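You operate a simulated robot arm through the tools that you are given. There is no shell and no other tool. Be economical: measure what you need, move in short steps, check, and stop when the job is done.

The job below is to be done with a simulated robot arm. You get a single attempt, and the scene is never put back.

JOB
Give the hub nipple four strokes of grease and park the coupler.
Fine: close the valve to pump and open it before the coupler comes off; the other nipples stay dry. Where these are worked on the way, their far stop is far enough and under half their travel is too little: release valve.

Only the result counts: the job must be done as asked and must still hold three seconds after the hand-in. Knocking over, shifting, dropping, spilling or breaking anything else fails it.

ROBOT AND FRAMES
A 6-joint arm with a two-finger gripper, on a carriage that runs on a rail from [-2.217, -0.001] to [0.123, 0] (x, y) and turns from -3.246 to 2.548 rad about z. Base frame: it is fixed where the carriage stands at the start and does not move with it; the origin is on the floor, on the carriage's upright axis, x ahead of it, y to its left, z up; the surface under the hand at the start is at about z = 0.84. Lengths are in m, angles in rad, forces in N, time in s.
Its first joint turns from -2.897 to 2.897 rad. Places, roughly: grease nipple [0.3, -0.6, 0.9]; hub nipple [0.9, -0.6, 0.9]; nip hub [0.9, -0.6, 0.9]; peg of the coupler stand [0.6, -0.5, 0.9]; pump lever [0.5, -0.6, 1]; release valve [0.5, -0.7, 1]. Payload 2.54 kg.
Tool frame: the origin (TCP) lies between the finger pads and is the grasp point; the fingertips stand 0.023 m ahead of it; z points along the fingers, y is the line along which they close. The gripper opens to 0.126 m. The gripper's body begins 0.082 m behind the TCP.
Orientation is that of the tool frame in the base frame, as a unit quaternion [w, x, y, z]. With the fingers straight down and closing along the base's y, the tool's x points along the base's -x, its y along +y and its z along -z.

CONTROLS
- The arm moves only by the tool apply_moves. Its argument "plan" is one flat list of numbers, 7 for each row, row after row: the shift along the tool's x, y, z in units of 20 mm (1.0 is 20 mm), then the turn, a rotation vector about the tool's x, y, z in units of 4 degrees (1.0 is 4 degrees), then the finger opening in m, from 0 to 0.126. In form: [dx, dy, dz, ax, ay, az, hand, dx, dy, dz, ax, ay, az, hand, ...]. A call has 1 to 10 rows; each row shifts and turns the commanded pose from where the row before left it, along the tool's axes as they then stand. A call with a number of a shift or a turn outside -1 to 1 is refused whole. Each row takes 0.2 s and may step no farther than 0.05 m and 0.15 rad from the row before; otherwise, or with a gripper value out of range, the whole call is refused. Where a pose cannot be reached the arm comes as near as it can. A force on the tool above 90 N (or 10 N above the force at the start of the call, whichever is more), or a blocked arm, ends the call early, and 0.2 s more pass. The fingers move at their own pace and stop on an object; they squeeze with about 31 N. The grip force told is the motor's: it shows also when the fingers shut on nothing. Time passes only in rows, and 0.2 s behind the last, so rows that do not move let the fingers close. It gives the time, the measured TCP pose, the force on the tool (base axes), the opening and the grip force at its end, in the units of the frame above (readings bear some noise), with the torque about the TCP (base axes, N m) and any sound that the robot's microphone picked up, and new pictures: "pictures" is both (left out), scene, wrist or none.
- Cameras (640 x 400 px; columns grow to the right, rows downward): "scene" is now at [0.0582, 0.1778, 1.53]; the picture's right is [-0.27, -0.96, 0.00], its down [-0.70, 0.20, -0.69] and it looks along [0.66, -0.19, -0.73] (base axes); focal length 217 px, centre (320, 200). "wrist" rides on the gripper at [0.082, 0.014, -0.122] in the tool frame; the picture's right is [-0.17, 0.99, 0.00], its down [-0.79, -0.13, -0.60] and it looks along [-0.59, -0.10, 0.80] (tool axes); focal length 243 px, centre (320, 200). There is no depth. A picture from a camera that has moved, and an enlarged one, comes with that camera's place and axes in the base frame and with its lens.
- lift_body(by): slides the trunk up (or, below 0, down) by that many m; the arm and the scene camera ride with it, the base frame stays. It gives what a move gives, with no picture.
- roll_base(legs): drives the robot by 1 to 6 legs, each [ahead, left, turn to the left] in m, m and rad, along the robot's own axes; the way and the turn of a leg run together, so that a leg with both is an arc; at most 1.5 m and 3.142 rad a leg. The arm and the cameras ride along, it lands a little off, and it stops where it bumps. It keeps to its track: a leg is cut to what the track allows. It gives what a move gives, and a new picture of the scene camera.
- head_to(pan, tilt): turns the head with the scene camera to pan (to the left, within 2.094 rad either way) and tilt (down, from -0.506 to 1.204), counted from straight ahead of the robot. It gives what a move gives, and a new picture of the scene camera.
- zoom(camera, box): a new picture of the part [left, top, right, bottom] of that camera's present view, enlarged. No time passes.
- hand_in(): hands the job in; it is judged then, once.

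Go step by step. Nothing tells you exact positions but the pictures and the camera data: compare them with the known pose of the tool, close in by small moves and look again before you grip or let go. The budget is 120 turns and 260 pictures, counting those below and the enlarged ones. Unless the task says otherwise, let go and move clear before handing in, and close with one line.

The tools are called by a JSON object that holds its "op" and its "data". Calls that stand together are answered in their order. apply_moves: Moves the arm, as the interface text tells. Its arguments: {"type":"object","properties":{"plan":{"type":"array","items":{"type":"number"}},"pictures":{"type":"string","enum":["both","scene","wrist","none"]}},"required":["plan"]} The other tools are called the same way: lift_body (by) slides the trunk up or down; roll_base (legs) drives the base; head_to (pan, tilt) turns the head that bears the scene camera; zoom (camera, box) takes an enlarged picture of a part of a camera's view; hand_in () hands the job in.

At the start:

```text
time: 0.0
eef_pos: [0.2892, -0.4011, 1.2442]
ee_rot: [0.0, 0.0, 1.0, 0.0]
ft_force: [-0.6, 0.1, 0.6]
torque: [-0.03, -0.01, -0.01]
finger_gap: 0.1261
gripper_force: 0.0
trunk travel left (down, up): [-0.35, 0.14]
robot x, y, heading: [0.0005, -0.0025, -0.002]
head pan, tilt: [-2.1, 0.887]
```

scene: 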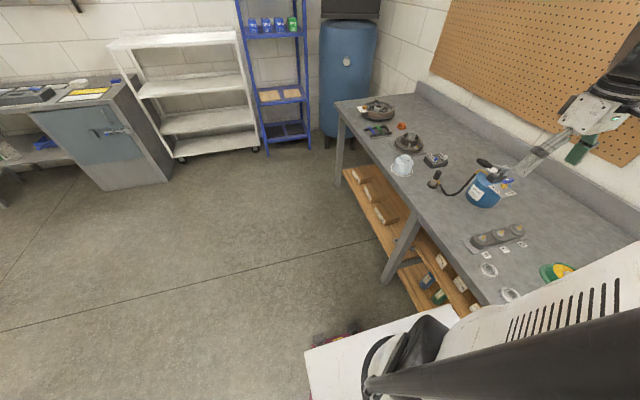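
wrist: 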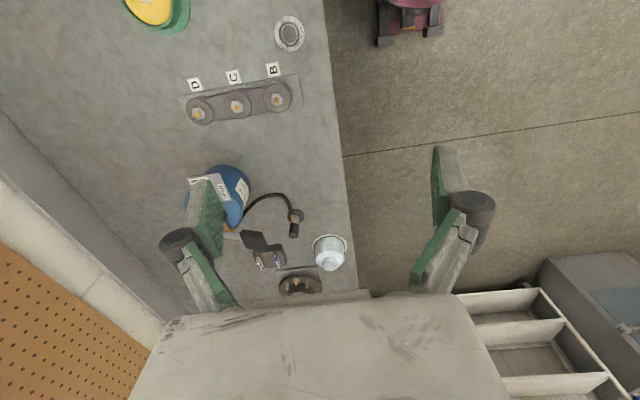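

I see the bench to the robot's right, with a hub, a coupler on a hose, the blue grease pump and a row of nipples marked B, C and D. I'll enlarge both views first.

{"op": "zoom", "data": {"camera": "scene", "box": [340, 80, 540, 220]}}

{"op": "zoom", "data": {"camera": "wrist", "box": [160, 150, 370, 310]}}

{"op": "zoom", "data": {"camera": "wrist", "box": [140, 40, 340, 160]}}

```text
2.86 times, centred on (440, 150) of scene
camera zoom: at [0.0582, 0.1778, 1.53], right [-0.27, -0.96, 0.0], down [-0.7, 0.2, -0.69], along [0.66, -0.19, -0.73], focal length 620 px, centre (-23, 343)
```

zoom: 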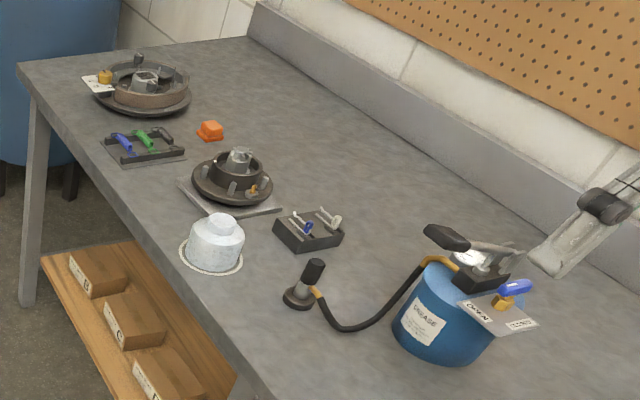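

```text
2.50 times, centred on (265, 230) of wrist
camera zoom: at [0.2061, -0.389, 1.3663], right [0.17, 0.99, 0.0], down [0.79, -0.13, 0.6], along [0.59, -0.1, -0.8], focal length 606 px, centre (458, 125)
```

zoom: 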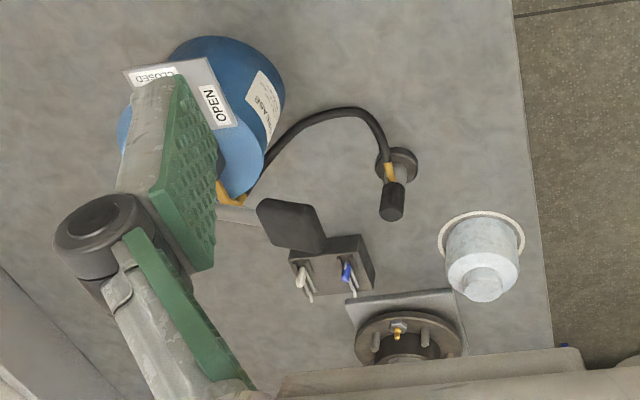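

```text
3.20 times, centred on (240, 100) of wrist
camera zoom: at [0.2061, -0.389, 1.3663], right [0.17, 0.99, 0.0], down [0.79, -0.13, 0.6], along [0.59, -0.1, -0.8], focal length 776 px, centre (576, 520)
```

zoom: 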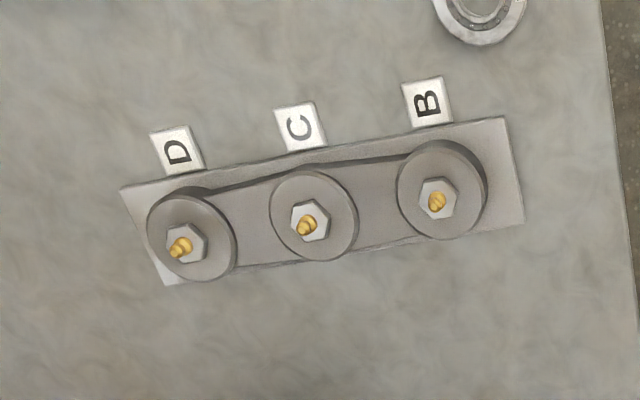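

Next I'll drive forward along the rail to get the hub within reach, keeping the hand high.

{"op": "roll_base", "data": {"legs": [[0.12, 0, 0]]}}

{"op": "head_to", "data": {"pan": -0.6, "tilt": 0.7}}

```text
time: 1.2
eef_pos: [0.4074, -0.4007, 1.2446]
ee_rot: [0.001, 0.0, 1.0, 0.001]
ft_force: [-0.1, 0.9, 0.5]
torque: [0.0, 0.02, 0.02]
finger_gap: 0.126
gripper_force: 0.1
trunk travel left (down, up): [-0.35, 0.14]
robot x, y, heading: [0.1196, 0.002, 0.007]
head pan, tilt: [-2.1, 0.887]
camera scene: at [0.1753, 0.1777, 1.528], right [-0.28, -0.96, 0.0], down [-0.72, 0.21, -0.67], along [0.64, -0.18, -0.74], focal length 217 px, centre (320, 200)
```

scene: 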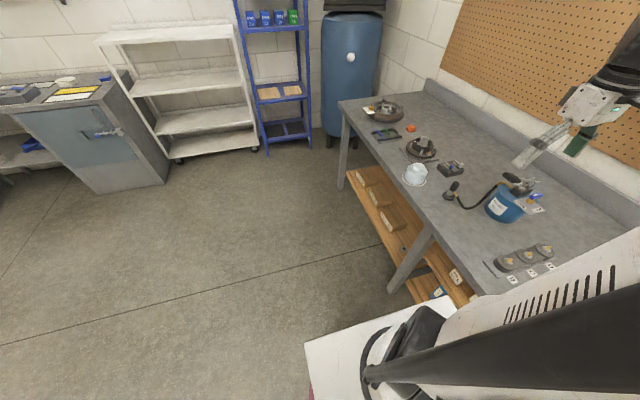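

```text
time: 2.8
eef_pos: [0.4076, -0.4014, 1.2443]
ee_rot: [0.0, 0.0, 1.0, 0.0]
ft_force: [-1.0, 0.2, -0.2]
torque: [0.02, 0.0, 0.02]
finger_gap: 0.1259
gripper_force: 0.1
trunk travel left (down, up): [-0.35, 0.14]
robot x, y, heading: [0.1205, -0.0008, -0.004]
head pan, tilt: [-0.6, 0.7]
camera scene: at [0.1774, 0.1766, 1.5323], right [-0.28, -0.96, 0.0], down [-0.68, 0.2, -0.71], along [0.68, -0.2, -0.71], focal length 217 px, centre (320, 200)
```

scene: 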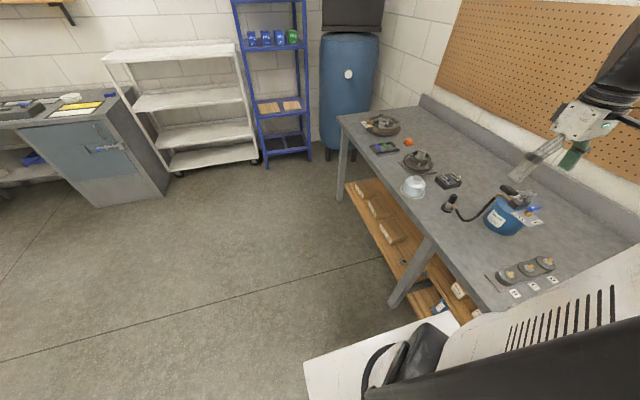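

The pan hardly changed the view, so I'll try another head turn. In the same step I'll move the arm toward the hub for a wrist look.

{"op": "head_to", "data": {"pan": -1.1, "tilt": 0.7}}

{"op": "apply_moves", "data": {"plan": [-1, 0, 0, 0, 0, 0, 0.126, -1, 0, 0, 0, 0, 0, 0.126, -1, 0, 0, 0, 0, 0, 0.126, -1, -1, 0, 0, 0, 0, 0.126, -1, -1, 0, 0, 0, 0, 0.126, -1, -1, 0, 0, 0, 0, 0.126, -1, -1, 0, 0, 0, 0, 0.126, -1, -1, 0, 0, 0, 0, 0.126], "pictures": "wrist"}}

```text
time: 3.8
eef_pos: [0.4074, -0.4016, 1.2438]
ee_rot: [0.0, 0.0, 1.0, 0.0]
ft_force: [0.4, -0.3, 0.2]
torque: [0.03, -0.02, 0.01]
finger_gap: 0.1259
gripper_force: 0.1
trunk travel left (down, up): [-0.35, 0.14]
robot x, y, heading: [0.1194, 0.0005, 0.001]
head pan, tilt: [-1.1, 0.7]
camera scene: at [0.1778, 0.1765, 1.5331], right [-0.28, -0.96, 0.0], down [-0.67, 0.2, -0.71], along [0.69, -0.2, -0.7], focal length 217 px, centre (320, 200)
```

scene: 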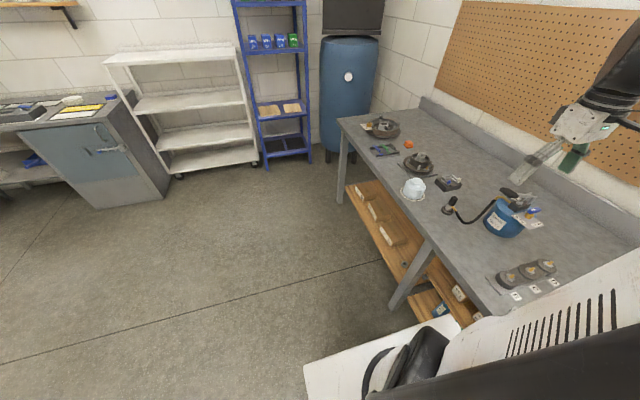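

```text
time: 5.6
eef_pos: [0.5661, -0.4995, 1.2433]
ee_rot: [0.0, -0.001, 1.0, 0.0]
ft_force: [0.2, -0.3, -0.4]
torque: [0.04, -0.02, 0.0]
finger_gap: 0.1259
gripper_force: 0.0
trunk travel left (down, up): [-0.35, 0.14]
robot x, y, heading: [0.1177, -0.0022, -0.003]
head pan, tilt: [-1.1, 0.7]
camera wrist: at [0.4848, -0.489, 1.3666], right [0.17, 0.99, 0.0], down [0.79, -0.13, 0.6], along [0.59, -0.1, -0.8], focal length 243 px, centre (320, 200)
```

wrist: 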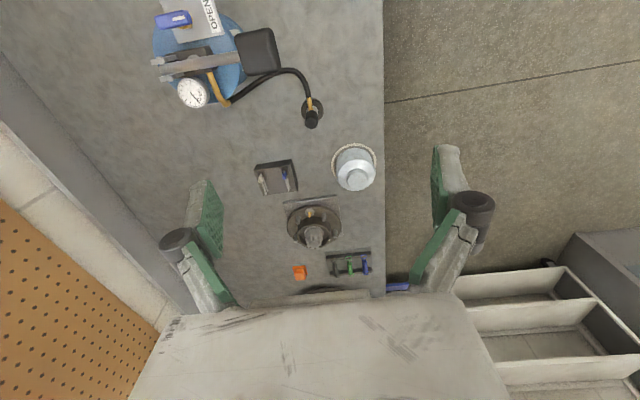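

The head's pan clearly doesn't turn the view, so I'll rely on the wrist camera. I'll zoom in on the hub, the pump and the stand.

{"op": "zoom", "data": {"camera": "wrist", "box": [240, 150, 400, 250]}}

{"op": "zoom", "data": {"camera": "wrist", "box": [140, 0, 350, 140]}}

{"op": "zoom", "data": {"camera": "scene", "box": [360, 110, 560, 240]}}

```text
4.00 times, centred on (320, 200) of wrist
camera zoom: at [0.4848, -0.489, 1.3666], right [0.17, 0.99, 0.0], down [0.79, -0.13, 0.6], along [0.59, -0.1, -0.8], focal length 970 px, centre (320, 200)
```

zoom: 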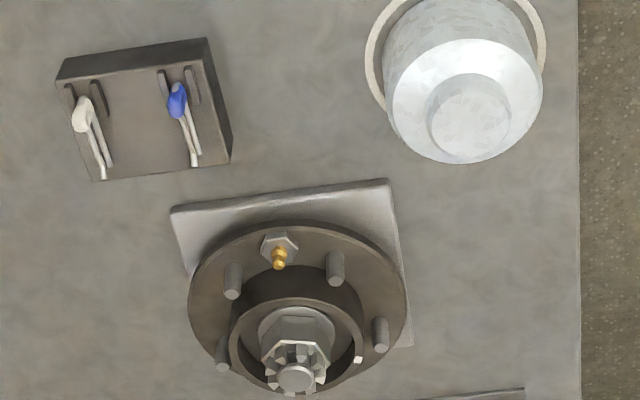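

```text
2.86 times, centred on (245, 70) of wrist
camera zoom: at [0.4848, -0.489, 1.3666], right [0.17, 0.99, 0.0], down [0.79, -0.13, 0.6], along [0.59, -0.1, -0.8], focal length 693 px, centre (534, 571)
```

zoom: 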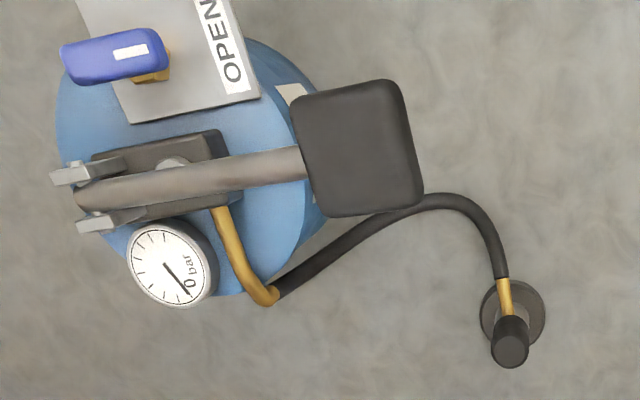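

```text
3.08 times, centred on (460, 175) of scene
camera zoom: at [0.1381, 0.1238, 1.5394], right [-0.89, -0.45, 0.0], down [-0.29, 0.57, -0.76], along [0.35, -0.68, -0.64], focal length 668 px, centre (-111, 277)
```

zoom: 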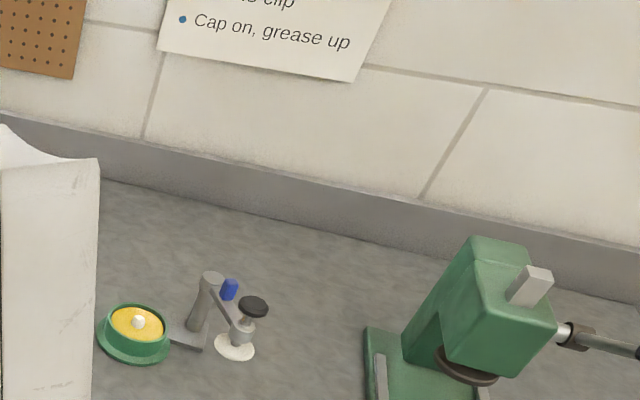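

The head does turn, just with a delay. I put the coupler at about (0.63, -0.53), the lever pad at (0.50, -0.56, 1.06) and the hub nipple at (0.88, -0.58). I'll descend a little for a closer look at the coupler and the pump.

{"op": "head_to", "data": {"pan": -0.75, "tilt": 0.75}}

{"op": "apply_moves", "data": {"plan": [0, 0, 1, 0, 0, 0, 0.08, 0, 0, 1, 0, 0, 0, 0.08, 0, 0, 1, 0, 0, 0, 0.08, 0, 0, 1, 0, 0, 0, 0.08, 0, 0, 1, 0, 0, 0, 0.08, 0, 0, 0, 0, 0, 0, 0.08]}}

{"op": "zoom", "data": {"camera": "wrist", "box": [230, 50, 400, 150]}}

{"op": "zoom", "data": {"camera": "scene", "box": [200, 120, 420, 260]}}

```text
time: 6.4
eef_pos: [0.5669, -0.4994, 1.2437]
ee_rot: [0.0, 0.0, 1.0, -0.001]
ft_force: [0.4, -0.2, 0.1]
torque: [0.01, 0.04, -0.01]
finger_gap: 0.1261
gripper_force: 0.1
trunk travel left (down, up): [-0.35, 0.14]
robot x, y, heading: [0.1168, -0.001, 0.005]
head pan, tilt: [-0.75, 0.75]
camera scene: at [0.16, 0.1429, 1.5352], right [-0.68, -0.73, 0.0], down [-0.5, 0.47, -0.73], along [0.54, -0.5, -0.68], focal length 217 px, centre (320, 200)
```

scene: 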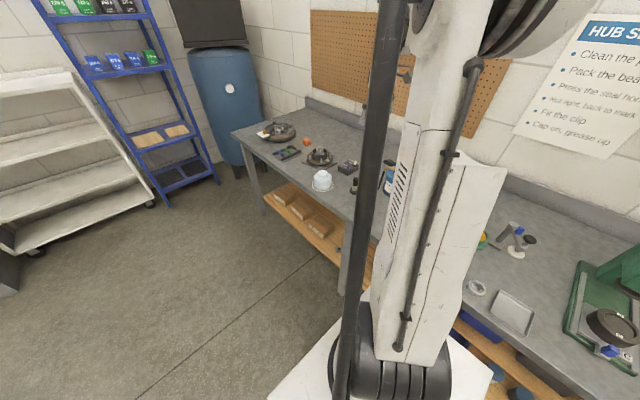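

```text
time: 7.8
eef_pos: [0.5674, -0.5014, 1.1429]
ee_rot: [0.0, 0.0, 1.0, -0.001]
ft_force: [-0.2, -0.2, -0.3]
torque: [0.01, 0.02, 0.01]
finger_gap: 0.0801
gripper_force: 0.0
trunk travel left (down, up): [-0.35, 0.14]
robot x, y, heading: [0.1174, -0.002, 0.002]
head pan, tilt: [-0.75, 0.75]
camera scene: at [0.1601, 0.1429, 1.5352], right [-0.68, -0.73, 0.0], down [-0.5, 0.46, -0.73], along [0.54, -0.5, -0.68], focal length 217 px, centre (320, 200)
camera wrist: at [0.4853, -0.4892, 1.266], right [0.16, 0.99, 0.0], down [0.79, -0.13, 0.6], along [0.59, -0.1, -0.8], focal length 243 px, centre (320, 200)
```

scene: 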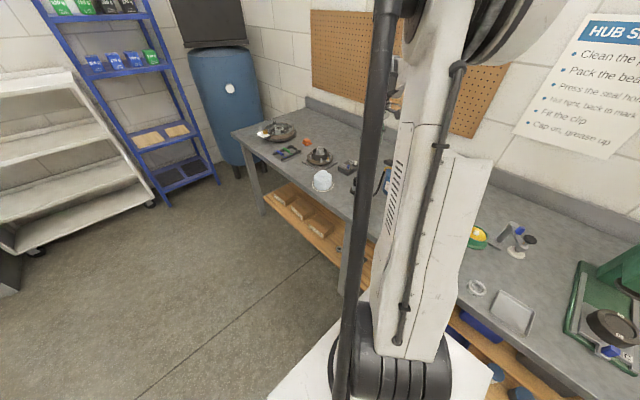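
wrist: 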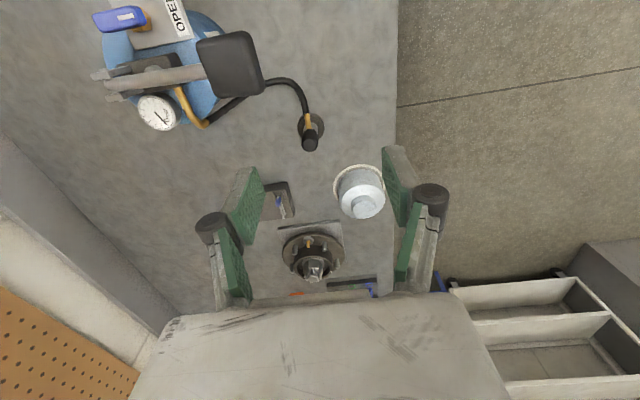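

```text
3.76 times, centred on (315, 100) of wrist
camera zoom: at [0.4853, -0.4892, 1.266], right [0.16, 0.99, 0.0], down [0.79, -0.13, 0.6], along [0.59, -0.1, -0.8], focal length 913 px, centre (339, 576)
```

zoom: 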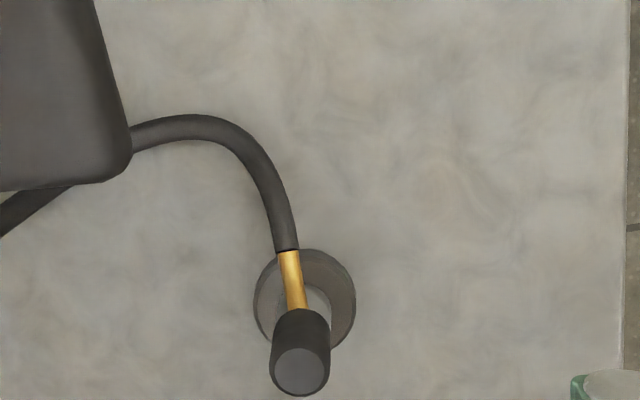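

```text
2.86 times, centred on (310, 190) of scene
camera zoom: at [0.1601, 0.1429, 1.5352], right [-0.68, -0.73, 0.0], down [-0.5, 0.46, -0.73], along [0.54, -0.5, -0.68], focal length 620 px, centre (349, 229)
```

zoom: 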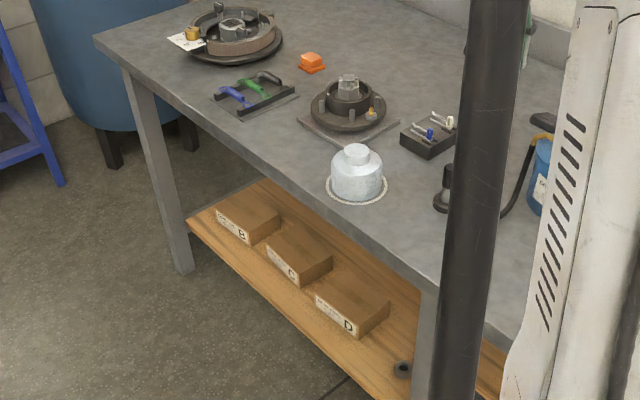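

The arm blocks the scene view, so I'll turn the head back and look at the coupler from the side.

{"op": "head_to", "data": {"pan": -0.4, "tilt": 0.75}}

{"op": "apply_moves", "data": {"plan": [0, 0, 0, 0, 0, 0, 0.08, 0, 0, 0, 0, 0, 0, 0.08], "pictures": "scene"}}

{"op": "zoom", "data": {"camera": "scene", "box": [350, 130, 510, 230]}}

```text
time: 8.6
eef_pos: [0.5668, -0.4996, 1.1435]
ee_rot: [0.0, 0.001, 1.0, 0.0]
ft_force: [0.7, -0.3, 0.8]
torque: [0.05, -0.01, 0.0]
finger_gap: 0.0801
gripper_force: 0.1
trunk travel left (down, up): [-0.35, 0.14]
robot x, y, heading: [0.121, 0.0012, 0.002]
head pan, tilt: [-0.4, 0.75]
camera scene: at [0.1757, 0.1673, 1.5352], right [-0.39, -0.92, 0.0], down [-0.63, 0.27, -0.73], along [0.67, -0.28, -0.68], focal length 217 px, centre (320, 200)
```

scene: 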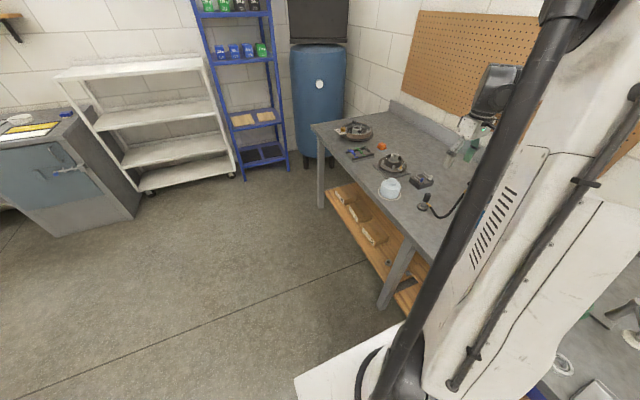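

```text
time: 9.2
eef_pos: [0.5666, -0.5007, 1.1443]
ee_rot: [0.0, 0.0, 1.0, 0.0]
ft_force: [1.0, -0.5, 0.7]
torque: [0.02, 0.02, -0.02]
finger_gap: 0.0798
gripper_force: 0.0
trunk travel left (down, up): [-0.35, 0.14]
robot x, y, heading: [0.1168, -0.0008, -0.0]
head pan, tilt: [-0.4, 0.75]
camera scene: at [0.1757, 0.1673, 1.5352], right [-0.39, -0.92, 0.0], down [-0.63, 0.26, -0.73], along [0.67, -0.28, -0.68], focal length 217 px, centre (320, 200)
```

scene: 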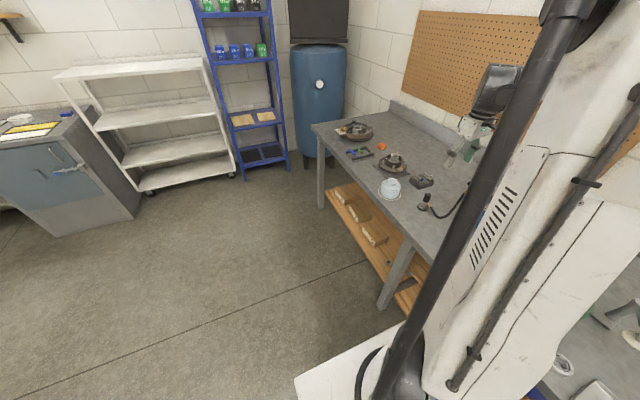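

```text
4.00 times, centred on (430, 180) of scene
camera zoom: at [0.1757, 0.1673, 1.5352], right [-0.39, -0.92, 0.0], down [-0.63, 0.26, -0.73], along [0.67, -0.28, -0.68], focal length 869 px, centre (-120, 280)
```

zoom: 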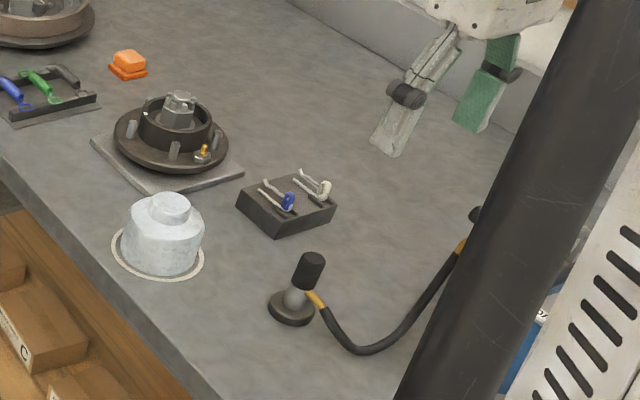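

I can see the coupler well now: a short black cylinder on a peg, top at about z 0.93, with the hose leaving toward -x. I'll line up above it with the hand turned 20° so the wrist camera clears the lever.

{"op": "apply_moves", "data": {"plan": [-1, -0.4, 0, 0, 0, 0, 0.08, -1, -0.4, 0, 0, 0, 0, 0.08, -1, -0.5, 0, 0, 0, 0, 0.08, 0, 0, 0, 0, 0, 1, 0.08, 0, 0, 0, 0, 0, 1, 0.08, 0, 0, 0, 0, 0, 1, 0.08, 0, 0, 0, 0, 0, 1, 0.08, 0, 0, 0, 0, 0, 1, 0.08, 0, 0, 1, 0, 0, 0, 0.08, 0, 0, 1, 0, 0, 0, 0.08]}}

{"op": "zoom", "data": {"camera": "scene", "box": [350, 130, 510, 230]}}

{"op": "zoom", "data": {"camera": "wrist", "box": [200, 50, 400, 240]}}

```text
time: 11.4
eef_pos: [0.627, -0.5267, 1.1021]
ee_rot: [0.001, 0.174, 0.985, -0.001]
ft_force: [0.1, -0.7, 0.8]
torque: [-0.02, -0.04, 0.02]
finger_gap: 0.08
gripper_force: 0.0
trunk travel left (down, up): [-0.35, 0.14]
robot x, y, heading: [0.1171, -0.0004, 0.001]
head pan, tilt: [-0.4, 0.75]
camera scene: at [0.1758, 0.1671, 1.5352], right [-0.39, -0.92, 0.0], down [-0.63, 0.27, -0.73], along [0.67, -0.28, -0.68], focal length 217 px, centre (320, 200)
camera wrist: at [0.5555, -0.488, 1.2257], right [0.49, 0.87, 0.0], down [0.7, -0.4, 0.6], along [0.52, -0.29, -0.8], focal length 243 px, centre (320, 200)
```

scene: 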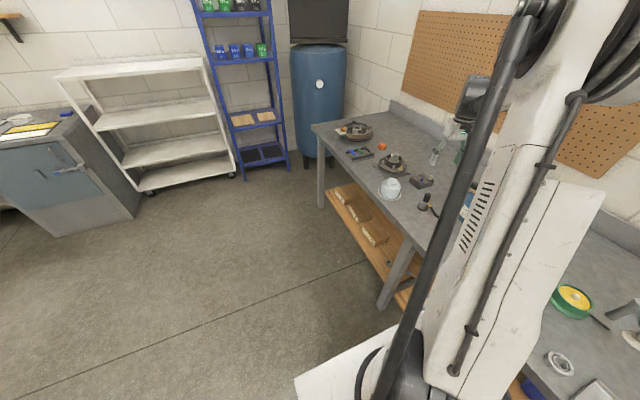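
wrist: 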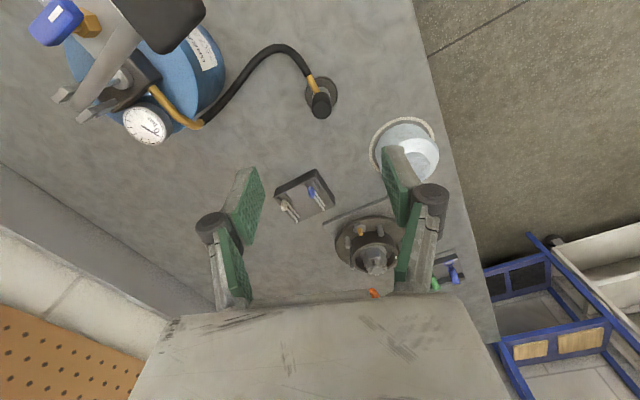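

```text
4.00 times, centred on (430, 180) of scene
camera zoom: at [0.1758, 0.1671, 1.5352], right [-0.39, -0.92, 0.0], down [-0.63, 0.27, -0.73], along [0.67, -0.28, -0.68], focal length 869 px, centre (-120, 280)
```

zoom: 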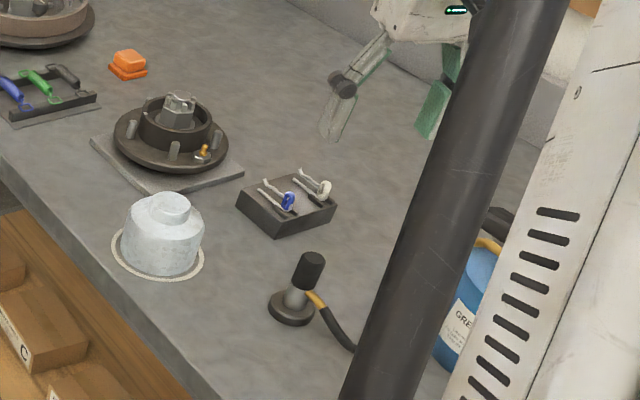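

```text
2.11 times, centred on (300, 145) of wrist
camera zoom: at [0.5555, -0.488, 1.2257], right [0.49, 0.87, 0.0], down [0.7, -0.4, 0.6], along [0.52, -0.29, -0.8], focal length 511 px, centre (362, 316)
```

zoom: 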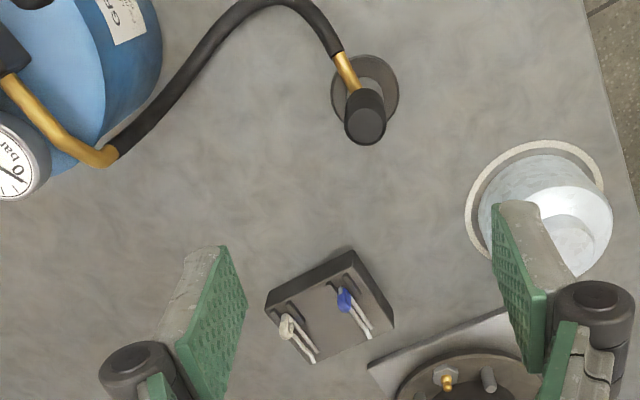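

The coupler lies on the tool axis to within a few millimetres. I'll go down to just above it and look again.

{"op": "apply_moves", "data": {"plan": [0, 0, 1, 0, 0, 0, 0.08, 0, 0, 1, 0, 0, 0, 0.08, 0, 0, 1, 0, 0, 0, 0.08, 0, 0, 1, 0, 0, 0, 0.08, 0, 0, 1, 0, 0, 0, 0.08], "pictures": "wrist"}}

{"op": "zoom", "data": {"camera": "scene", "box": [370, 140, 490, 230]}}

```text
time: 12.6
eef_pos: [0.6283, -0.5267, 1.004]
ee_rot: [0.0, 0.173, 0.985, 0.0]
ft_force: [0.0, 0.0, 0.1]
torque: [-0.01, 0.01, 0.0]
finger_gap: 0.0799
gripper_force: 0.0
trunk travel left (down, up): [-0.35, 0.14]
robot x, y, heading: [0.1167, -0.0019, 0.002]
head pan, tilt: [-0.4, 0.75]
camera wrist: at [0.5549, -0.4882, 1.1264], right [0.49, 0.87, 0.0], down [0.7, -0.39, 0.6], along [0.52, -0.29, -0.8], focal length 243 px, centre (320, 200)
```

wrist: 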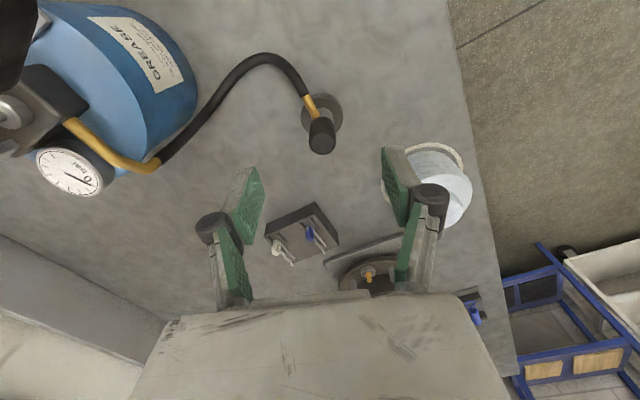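

```text
4.44 times, centred on (430, 185) of scene
camera zoom: at [0.1757, 0.1673, 1.5352], right [-0.39, -0.92, 0.0], down [-0.63, 0.26, -0.73], along [0.67, -0.28, -0.68], focal length 965 px, centre (-169, 267)
```

zoom: 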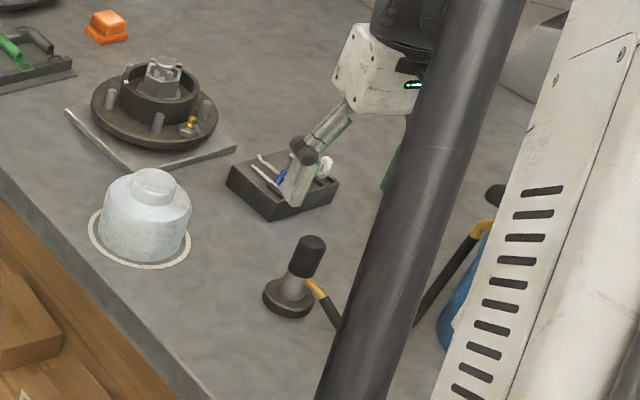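

Two views agree that the coupler top is at z 0.92 to 0.935 and slightly ahead of the tool axis. I'll shift 4 mm forward, descend partway and check.

{"op": "apply_moves", "data": {"plan": [-0.2, 0, 1, 0, 0, 0, 0.08, 0, 0, 1, 0, 0, 0, 0.08], "pictures": "wrist"}}

{"op": "zoom", "data": {"camera": "wrist", "box": [230, 100, 430, 240]}}

{"op": "zoom", "data": {"camera": "scene", "box": [390, 150, 470, 210]}}

```text
time: 13.2
eef_pos: [0.6308, -0.5288, 0.9652]
ee_rot: [0.001, 0.174, 0.985, 0.001]
ft_force: [-0.6, 1.0, 0.1]
torque: [-0.03, -0.01, -0.05]
finger_gap: 0.0798
gripper_force: 0.0
trunk travel left (down, up): [-0.35, 0.14]
robot x, y, heading: [0.1196, -0.0009, -0.003]
head pan, tilt: [-0.4, 0.75]
camera wrist: at [0.5585, -0.4898, 1.0864], right [0.49, 0.87, 0.0], down [0.7, -0.39, 0.6], along [0.52, -0.29, -0.8], focal length 243 px, centre (320, 200)
```

wrist: 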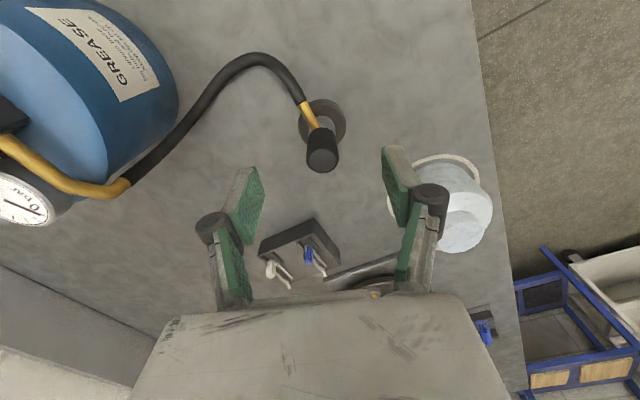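

```text
2.86 times, centred on (330, 170) of wrist
camera zoom: at [0.5585, -0.4898, 1.0864], right [0.49, 0.87, 0.0], down [0.7, -0.39, 0.6], along [0.52, -0.29, -0.8], focal length 693 px, centre (291, 286)
```

zoom: 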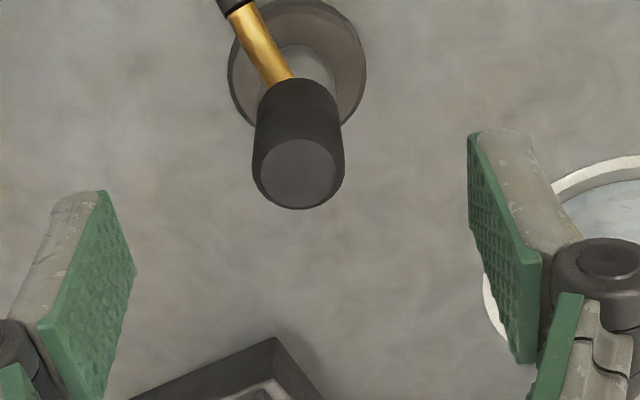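

```text
6.67 times, centred on (430, 180) of scene
camera zoom: at [0.1759, 0.1671, 1.5352], right [-0.39, -0.92, 0.0], down [-0.63, 0.27, -0.73], along [0.67, -0.28, -0.68], focal length 1448 px, centre (-413, 333)
```

zoom: 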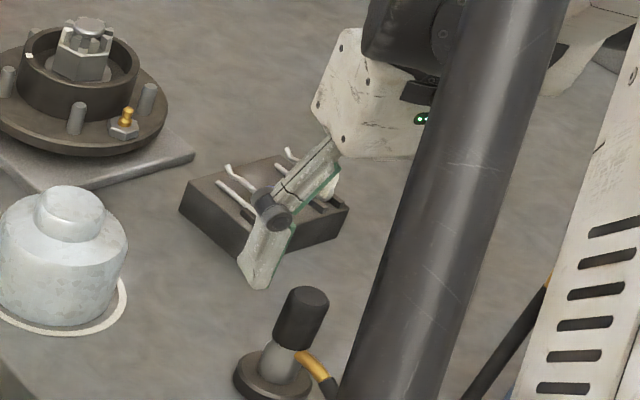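

The top is at z about 0.924. I'll correct by 2 to 3 mm, descend to grip high on the body, and close.

{"op": "apply_moves", "data": {"plan": [-0.12, 0.09, 0.8, 0, 0, 0, 0.08, 0, 0, 0.8, 0, 0, 0, 0.08, 0, 0, 0.75, 0, 0, 0, 0.08], "pictures": "wrist"}}

{"op": "zoom", "data": {"camera": "wrist", "box": [230, 100, 430, 240]}}

{"op": "zoom", "data": {"camera": "scene", "box": [390, 150, 470, 210]}}

```text
time: 14.0
eef_pos: [0.6335, -0.5276, 0.9164]
ee_rot: [0.001, 0.174, 0.985, 0.0]
ft_force: [0.6, -0.4, 0.8]
torque: [-0.02, 0.01, 0.01]
finger_gap: 0.0801
gripper_force: 0.0
trunk travel left (down, up): [-0.35, 0.14]
robot x, y, heading: [0.1185, 0.0016, 0.004]
head pan, tilt: [-0.4, 0.75]
camera wrist: at [0.5609, -0.4884, 1.0391], right [0.49, 0.87, 0.0], down [0.7, -0.39, 0.6], along [0.52, -0.29, -0.8], focal length 243 px, centre (320, 200)
```

wrist: 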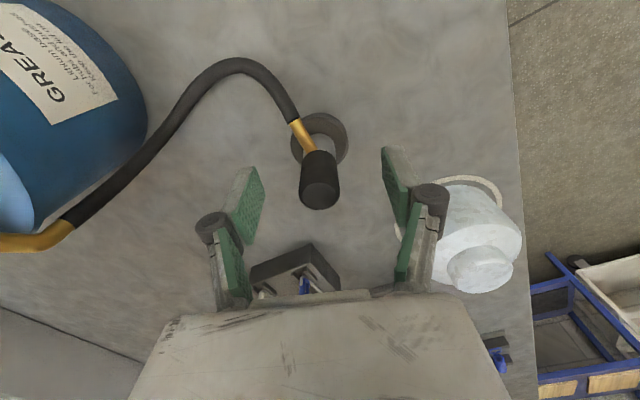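

```text
2.86 times, centred on (330, 170) of wrist
camera zoom: at [0.5609, -0.4884, 1.0391], right [0.49, 0.87, 0.0], down [0.7, -0.39, 0.6], along [0.52, -0.29, -0.8], focal length 693 px, centre (291, 286)
```

zoom: 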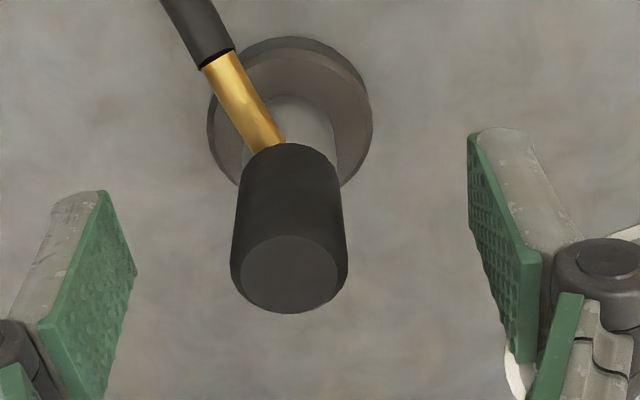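

```text
6.67 times, centred on (430, 180) of scene
camera zoom: at [0.1757, 0.1673, 1.5352], right [-0.39, -0.92, 0.0], down [-0.63, 0.26, -0.73], along [0.67, -0.28, -0.68], focal length 1448 px, centre (-413, 333)
```

zoom: 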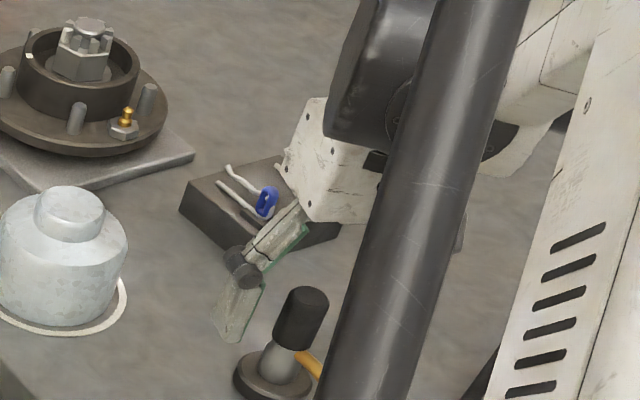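

I'm centred with the top at z about 0.923, so I'll close the fingers.

{"op": "apply_moves", "data": {"plan": [0, 0, 0.1, 0, 0, 0, 0.06, 0, 0, 0, 0, 0, 0, 0.03, 0, 0, 0, 0, 0, 0, 0.0, 0, 0, 0, 0, 0, 0, 0.0, 0, 0, 0, 0, 0, 0, 0.0], "pictures": "wrist"}}

```text
time: 15.2
eef_pos: [0.6342, -0.5274, 0.9145]
ee_rot: [-0.001, 0.172, 0.985, 0.0]
ft_force: [0.0, 0.2, 0.0]
torque: [-0.02, 0.03, -0.03]
finger_gap: 0.0249
gripper_force: 30.4
trunk travel left (down, up): [-0.35, 0.14]
robot x, y, heading: [0.1186, -0.0002, 0.002]
head pan, tilt: [-0.4, 0.75]
camera wrist: at [0.5612, -0.4886, 1.0372], right [0.49, 0.87, 0.0], down [0.7, -0.39, 0.6], along [0.52, -0.29, -0.8], focal length 243 px, centre (320, 200)
```

wrist: 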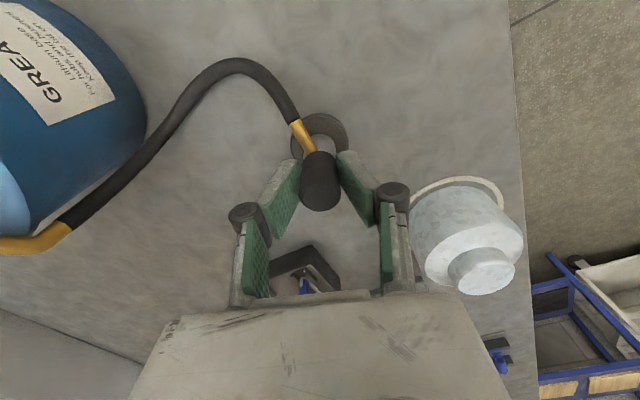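

The coupler is gripped (25 mm); its parked TCP pose was (0.634, -0.527, 0.9145). Now I'll lift it straight off the peg.

{"op": "apply_moves", "data": {"plan": [0, 0, -0.5, 0, 0, 0, 0.0, 0, 0, -0.7, 0, 0, 0, 0.0, 0, 0, -1, 0, 0, 0, 0.0, 0, 0, -1, 0, 0, 0, 0.0, 0, 0, -1, 0, 0, 0, 0.0], "pictures": "wrist"}}

{"op": "zoom", "data": {"camera": "scene", "box": [370, 130, 490, 220]}}

```text
time: 16.4
eef_pos: [0.6334, -0.5281, 0.9983]
ee_rot: [0.0, 0.175, 0.985, 0.0]
ft_force: [-0.3, -0.4, -1.9]
torque: [-0.01, 0.0, -0.03]
finger_gap: 0.0251
gripper_force: 31.1
trunk travel left (down, up): [-0.35, 0.14]
robot x, y, heading: [0.1197, -0.0021, 0.003]
head pan, tilt: [-0.4, 0.75]
camera wrist: at [0.5616, -0.4887, 1.1217], right [0.49, 0.87, 0.0], down [0.7, -0.39, 0.6], along [0.52, -0.29, -0.8], focal length 243 px, centre (320, 200)
```

wrist: 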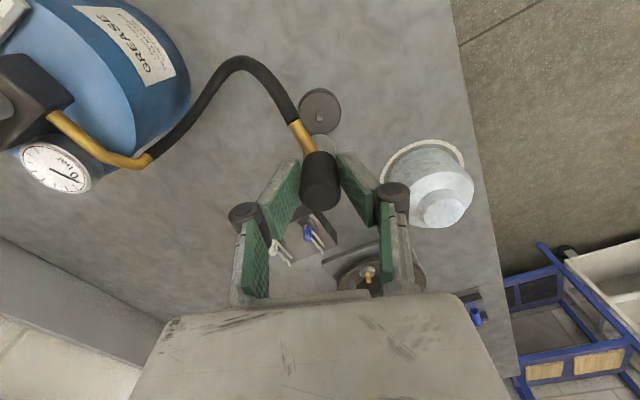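

```text
4.44 times, centred on (430, 175) of scene
camera zoom: at [0.1758, 0.1672, 1.5352], right [-0.39, -0.92, 0.0], down [-0.63, 0.26, -0.73], along [0.67, -0.28, -0.68], focal length 965 px, centre (-169, 311)
```

zoom: 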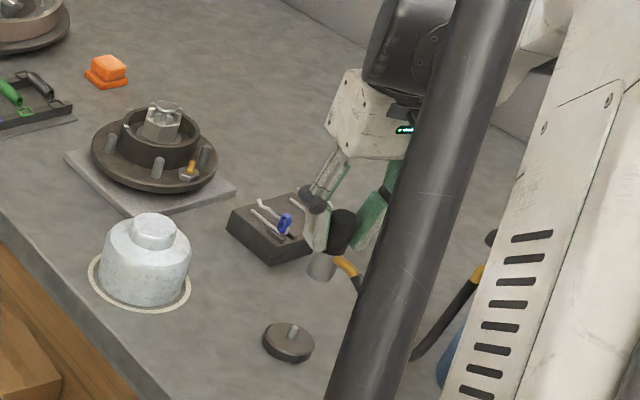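

The coupler is off the peg and has a grey socket section below the black body. The hub nipple triangulates to about (0.870, -0.578, 0.896). I'll carry the coupler toward it, higher up.

{"op": "apply_moves", "data": {"plan": [0, 0, -1, 0, 0, 0, 0.0, -0.9, 0.2, -1, 0, 0, 0, 0.0, -0.9, 0.2, -0.5, 0, 0, 0, 0.0, -0.9, 0.2, 0, 0, 0, 0, 0.0, -0.9, 0.2, 0, 0, 0, 0, 0.0, -0.9, 0.2, 0, 0, 0, 0, 0.0, -0.9, 0.2, 0, 0, 0, 0, 0.0, -0.9, 0.2, 0, 0, 0, 0, 0.0, -0.9, 0.2, 0, 0, 0, 0, 0.0, -0.9, 0.2, 0, 0, 0, 0, 0.0]}}

{"op": "zoom", "data": {"camera": "wrist", "box": [250, 150, 450, 290]}}

{"op": "zoom", "data": {"camera": "scene", "box": [350, 120, 450, 190]}}

```text
time: 18.6
eef_pos: [0.7987, -0.5503, 1.0493]
ee_rot: [0.0, 0.173, 0.985, -0.001]
ft_force: [0.1, -0.2, -0.8]
torque: [-0.01, -0.03, -0.04]
finger_gap: 0.0249
gripper_force: 30.6
trunk travel left (down, up): [-0.35, 0.14]
robot x, y, heading: [0.1168, 0.0, 0.002]
head pan, tilt: [-0.4, 0.75]
camera scene: at [0.1758, 0.1672, 1.5352], right [-0.39, -0.92, 0.0], down [-0.63, 0.26, -0.73], along [0.67, -0.28, -0.68], focal length 217 px, centre (320, 200)
camera wrist: at [0.7262, -0.51, 1.1719], right [0.49, 0.87, 0.0], down [0.7, -0.39, 0.6], along [0.52, -0.29, -0.8], focal length 243 px, centre (320, 200)
```

scene: 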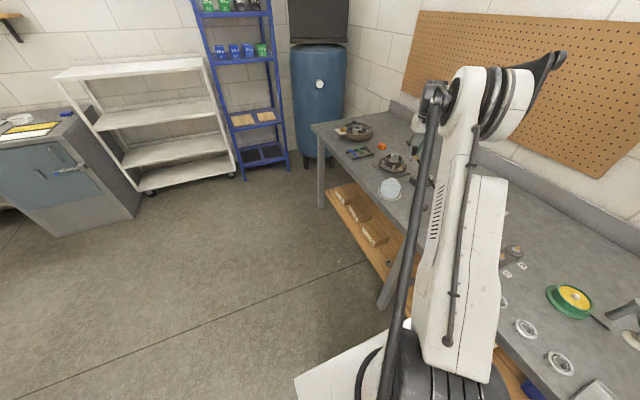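
wrist: 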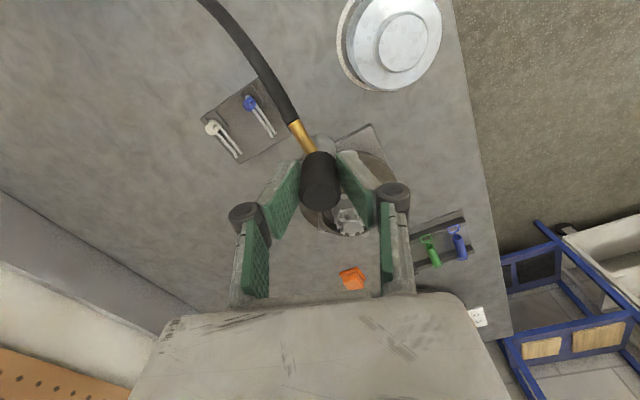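

```text
2.86 times, centred on (350, 220) of wrist
camera zoom: at [0.7262, -0.51, 1.1719], right [0.49, 0.87, 0.0], down [0.7, -0.39, 0.6], along [0.52, -0.29, -0.8], focal length 693 px, centre (234, 143)
```

zoom: 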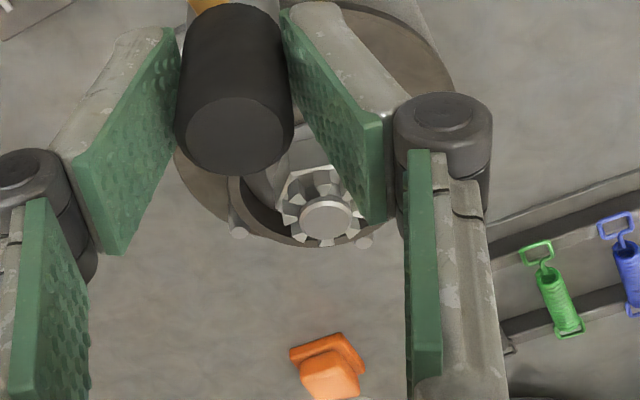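

```text
5.71 times, centred on (400, 155) of scene
camera zoom: at [0.1758, 0.1672, 1.5352], right [-0.39, -0.92, 0.0], down [-0.63, 0.26, -0.73], along [0.67, -0.28, -0.68], focal length 1241 px, centre (-137, 457)
```

zoom: 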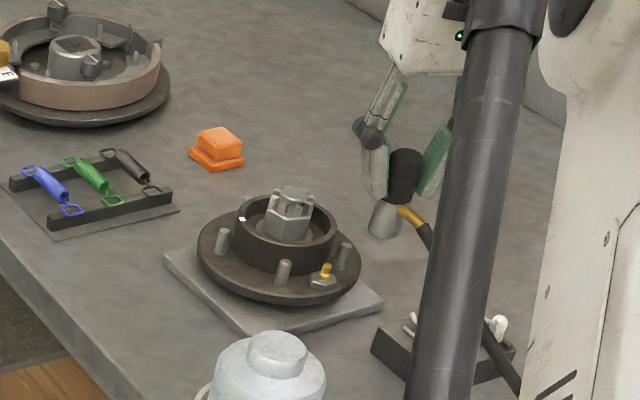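

The coupler hides the nipple in this view. I'll step forward and sideways, still high, so the nipple shows beside it.

{"op": "apply_moves", "data": {"plan": [-1, -0.45, 0, 0, 0, 0, 0.0, -1, -0.45, 0, 0, 0, 0, 0.0, -1, -0.4, 0, 0, 0, 0, 0.0, -0.75, -0.4, 0, 0, 0, 0, 0.0]}}

{"op": "zoom", "data": {"camera": "wrist", "box": [270, 60, 430, 160]}}

{"op": "zoom", "data": {"camera": "scene", "box": [350, 120, 450, 190]}}

```text
time: 19.6
eef_pos: [0.858, -0.6066, 1.0491]
ee_rot: [0.0, 0.174, 0.985, 0.0]
ft_force: [-0.1, -0.5, -1.0]
torque: [0.0, 0.01, 0.02]
finger_gap: 0.0253
gripper_force: 31.1
trunk travel left (down, up): [-0.35, 0.14]
robot x, y, heading: [0.1194, -0.0025, 0.002]
head pan, tilt: [-0.4, 0.75]
camera scene: at [0.1759, 0.1673, 1.5351], right [-0.39, -0.92, 0.0], down [-0.63, 0.26, -0.73], along [0.67, -0.28, -0.68], focal length 217 px, centre (320, 200)
camera wrist: at [0.7852, -0.5677, 1.1712], right [0.49, 0.87, 0.0], down [0.7, -0.39, 0.6], along [0.52, -0.29, -0.8], focal length 243 px, centre (320, 200)
```

scene: 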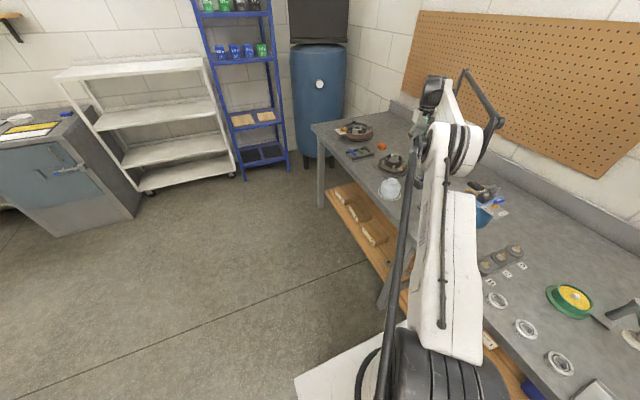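
wrist: 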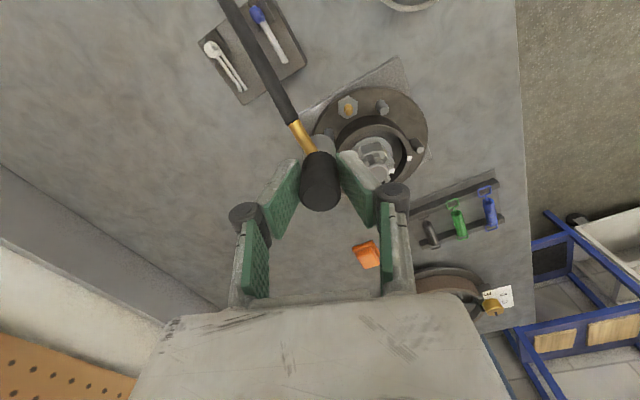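

```text
4.00 times, centred on (350, 110) of wrist
camera zoom: at [0.7852, -0.5677, 1.1712], right [0.49, 0.87, 0.0], down [0.7, -0.39, 0.6], along [0.52, -0.29, -0.8], focal length 970 px, centre (200, 560)
```

zoom: 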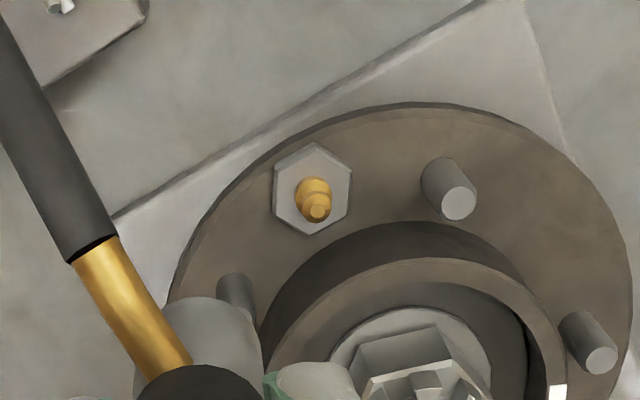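

```text
5.71 times, centred on (400, 155) of scene
camera zoom: at [0.1759, 0.1673, 1.5351], right [-0.39, -0.92, 0.0], down [-0.63, 0.26, -0.73], along [0.67, -0.28, -0.68], focal length 1241 px, centre (-137, 457)
```

zoom: 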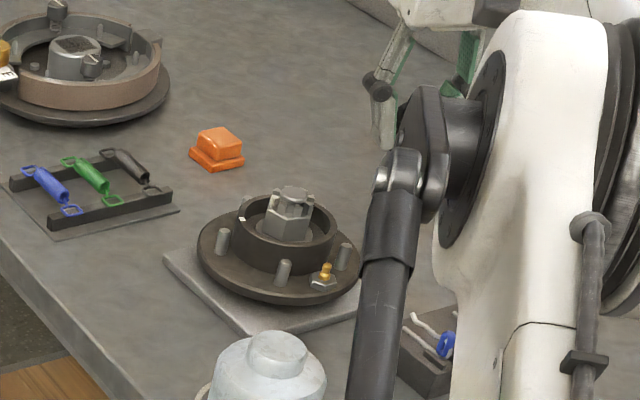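

The nipple tip comes out at about (0.8735, -0.578, 0.898). I'll line up over it, descend to roughly 25 mm above, and check both views.

{"op": "apply_moves", "data": {"plan": [-0.12, 0.8, 0, 0, 0, 0, 0.0, -0.12, 0.81, 0, 0, 0, 0, 0.0, 0, 0, 1, 0, 0, 0, 0.0, 0, 0, 1, 0, 0, 0, 0.0, 0, 0, 0.8, 0, 0, 0, 0.0], "pictures": "wrist"}}

{"op": "zoom", "data": {"camera": "wrist", "box": [240, 60, 400, 160]}}

{"op": "zoom", "data": {"camera": "scene", "box": [370, 135, 430, 180]}}

```text
time: 20.8
eef_pos: [0.8716, -0.5778, 0.9928]
ee_rot: [0.0, 0.174, 0.985, 0.0]
ft_force: [-0.5, -0.6, -2.7]
torque: [-0.02, -0.03, 0.01]
finger_gap: 0.0252
gripper_force: 31.1
trunk travel left (down, up): [-0.35, 0.14]
robot x, y, heading: [0.1163, -0.0014, -0.001]
head pan, tilt: [-0.4, 0.75]
camera wrist: at [0.7995, -0.5381, 1.1151], right [0.49, 0.87, 0.0], down [0.7, -0.39, 0.6], along [0.52, -0.29, -0.8], focal length 243 px, centre (320, 200)
```

wrist: 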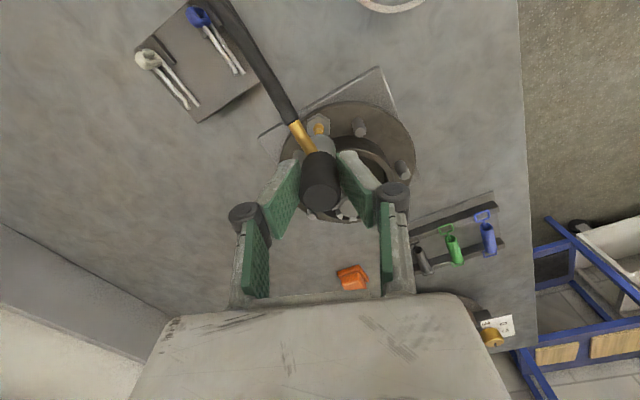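

```text
4.00 times, centred on (320, 110) of wrist
camera zoom: at [0.7995, -0.5381, 1.1151], right [0.49, 0.87, 0.0], down [0.7, -0.39, 0.6], along [0.52, -0.29, -0.8], focal length 970 px, centre (320, 560)
```

zoom: 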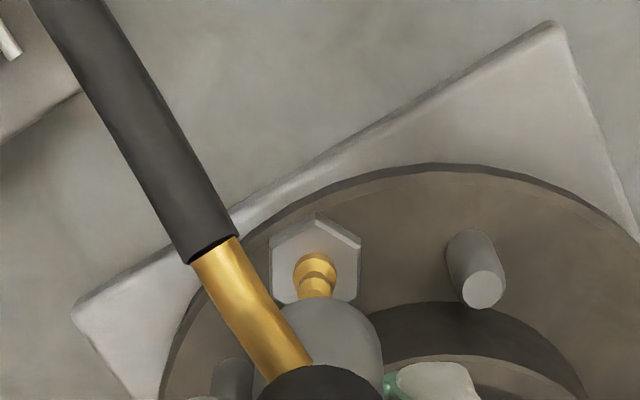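

```text
8.89 times, centred on (400, 158) of scene
camera zoom: at [0.1758, 0.1672, 1.5352], right [-0.39, -0.92, 0.0], down [-0.63, 0.26, -0.73], along [0.67, -0.28, -0.68], focal length 1930 px, centre (-391, 578)
```

zoom: 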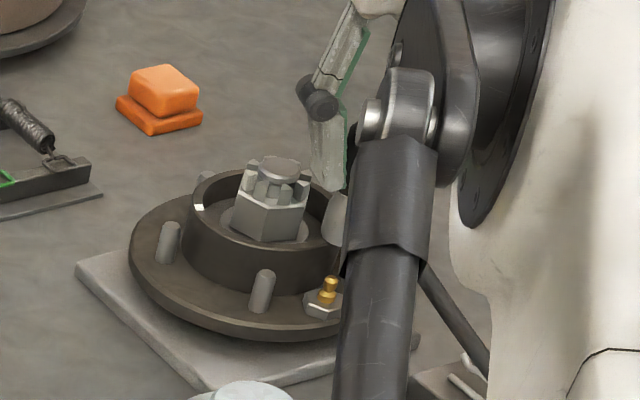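

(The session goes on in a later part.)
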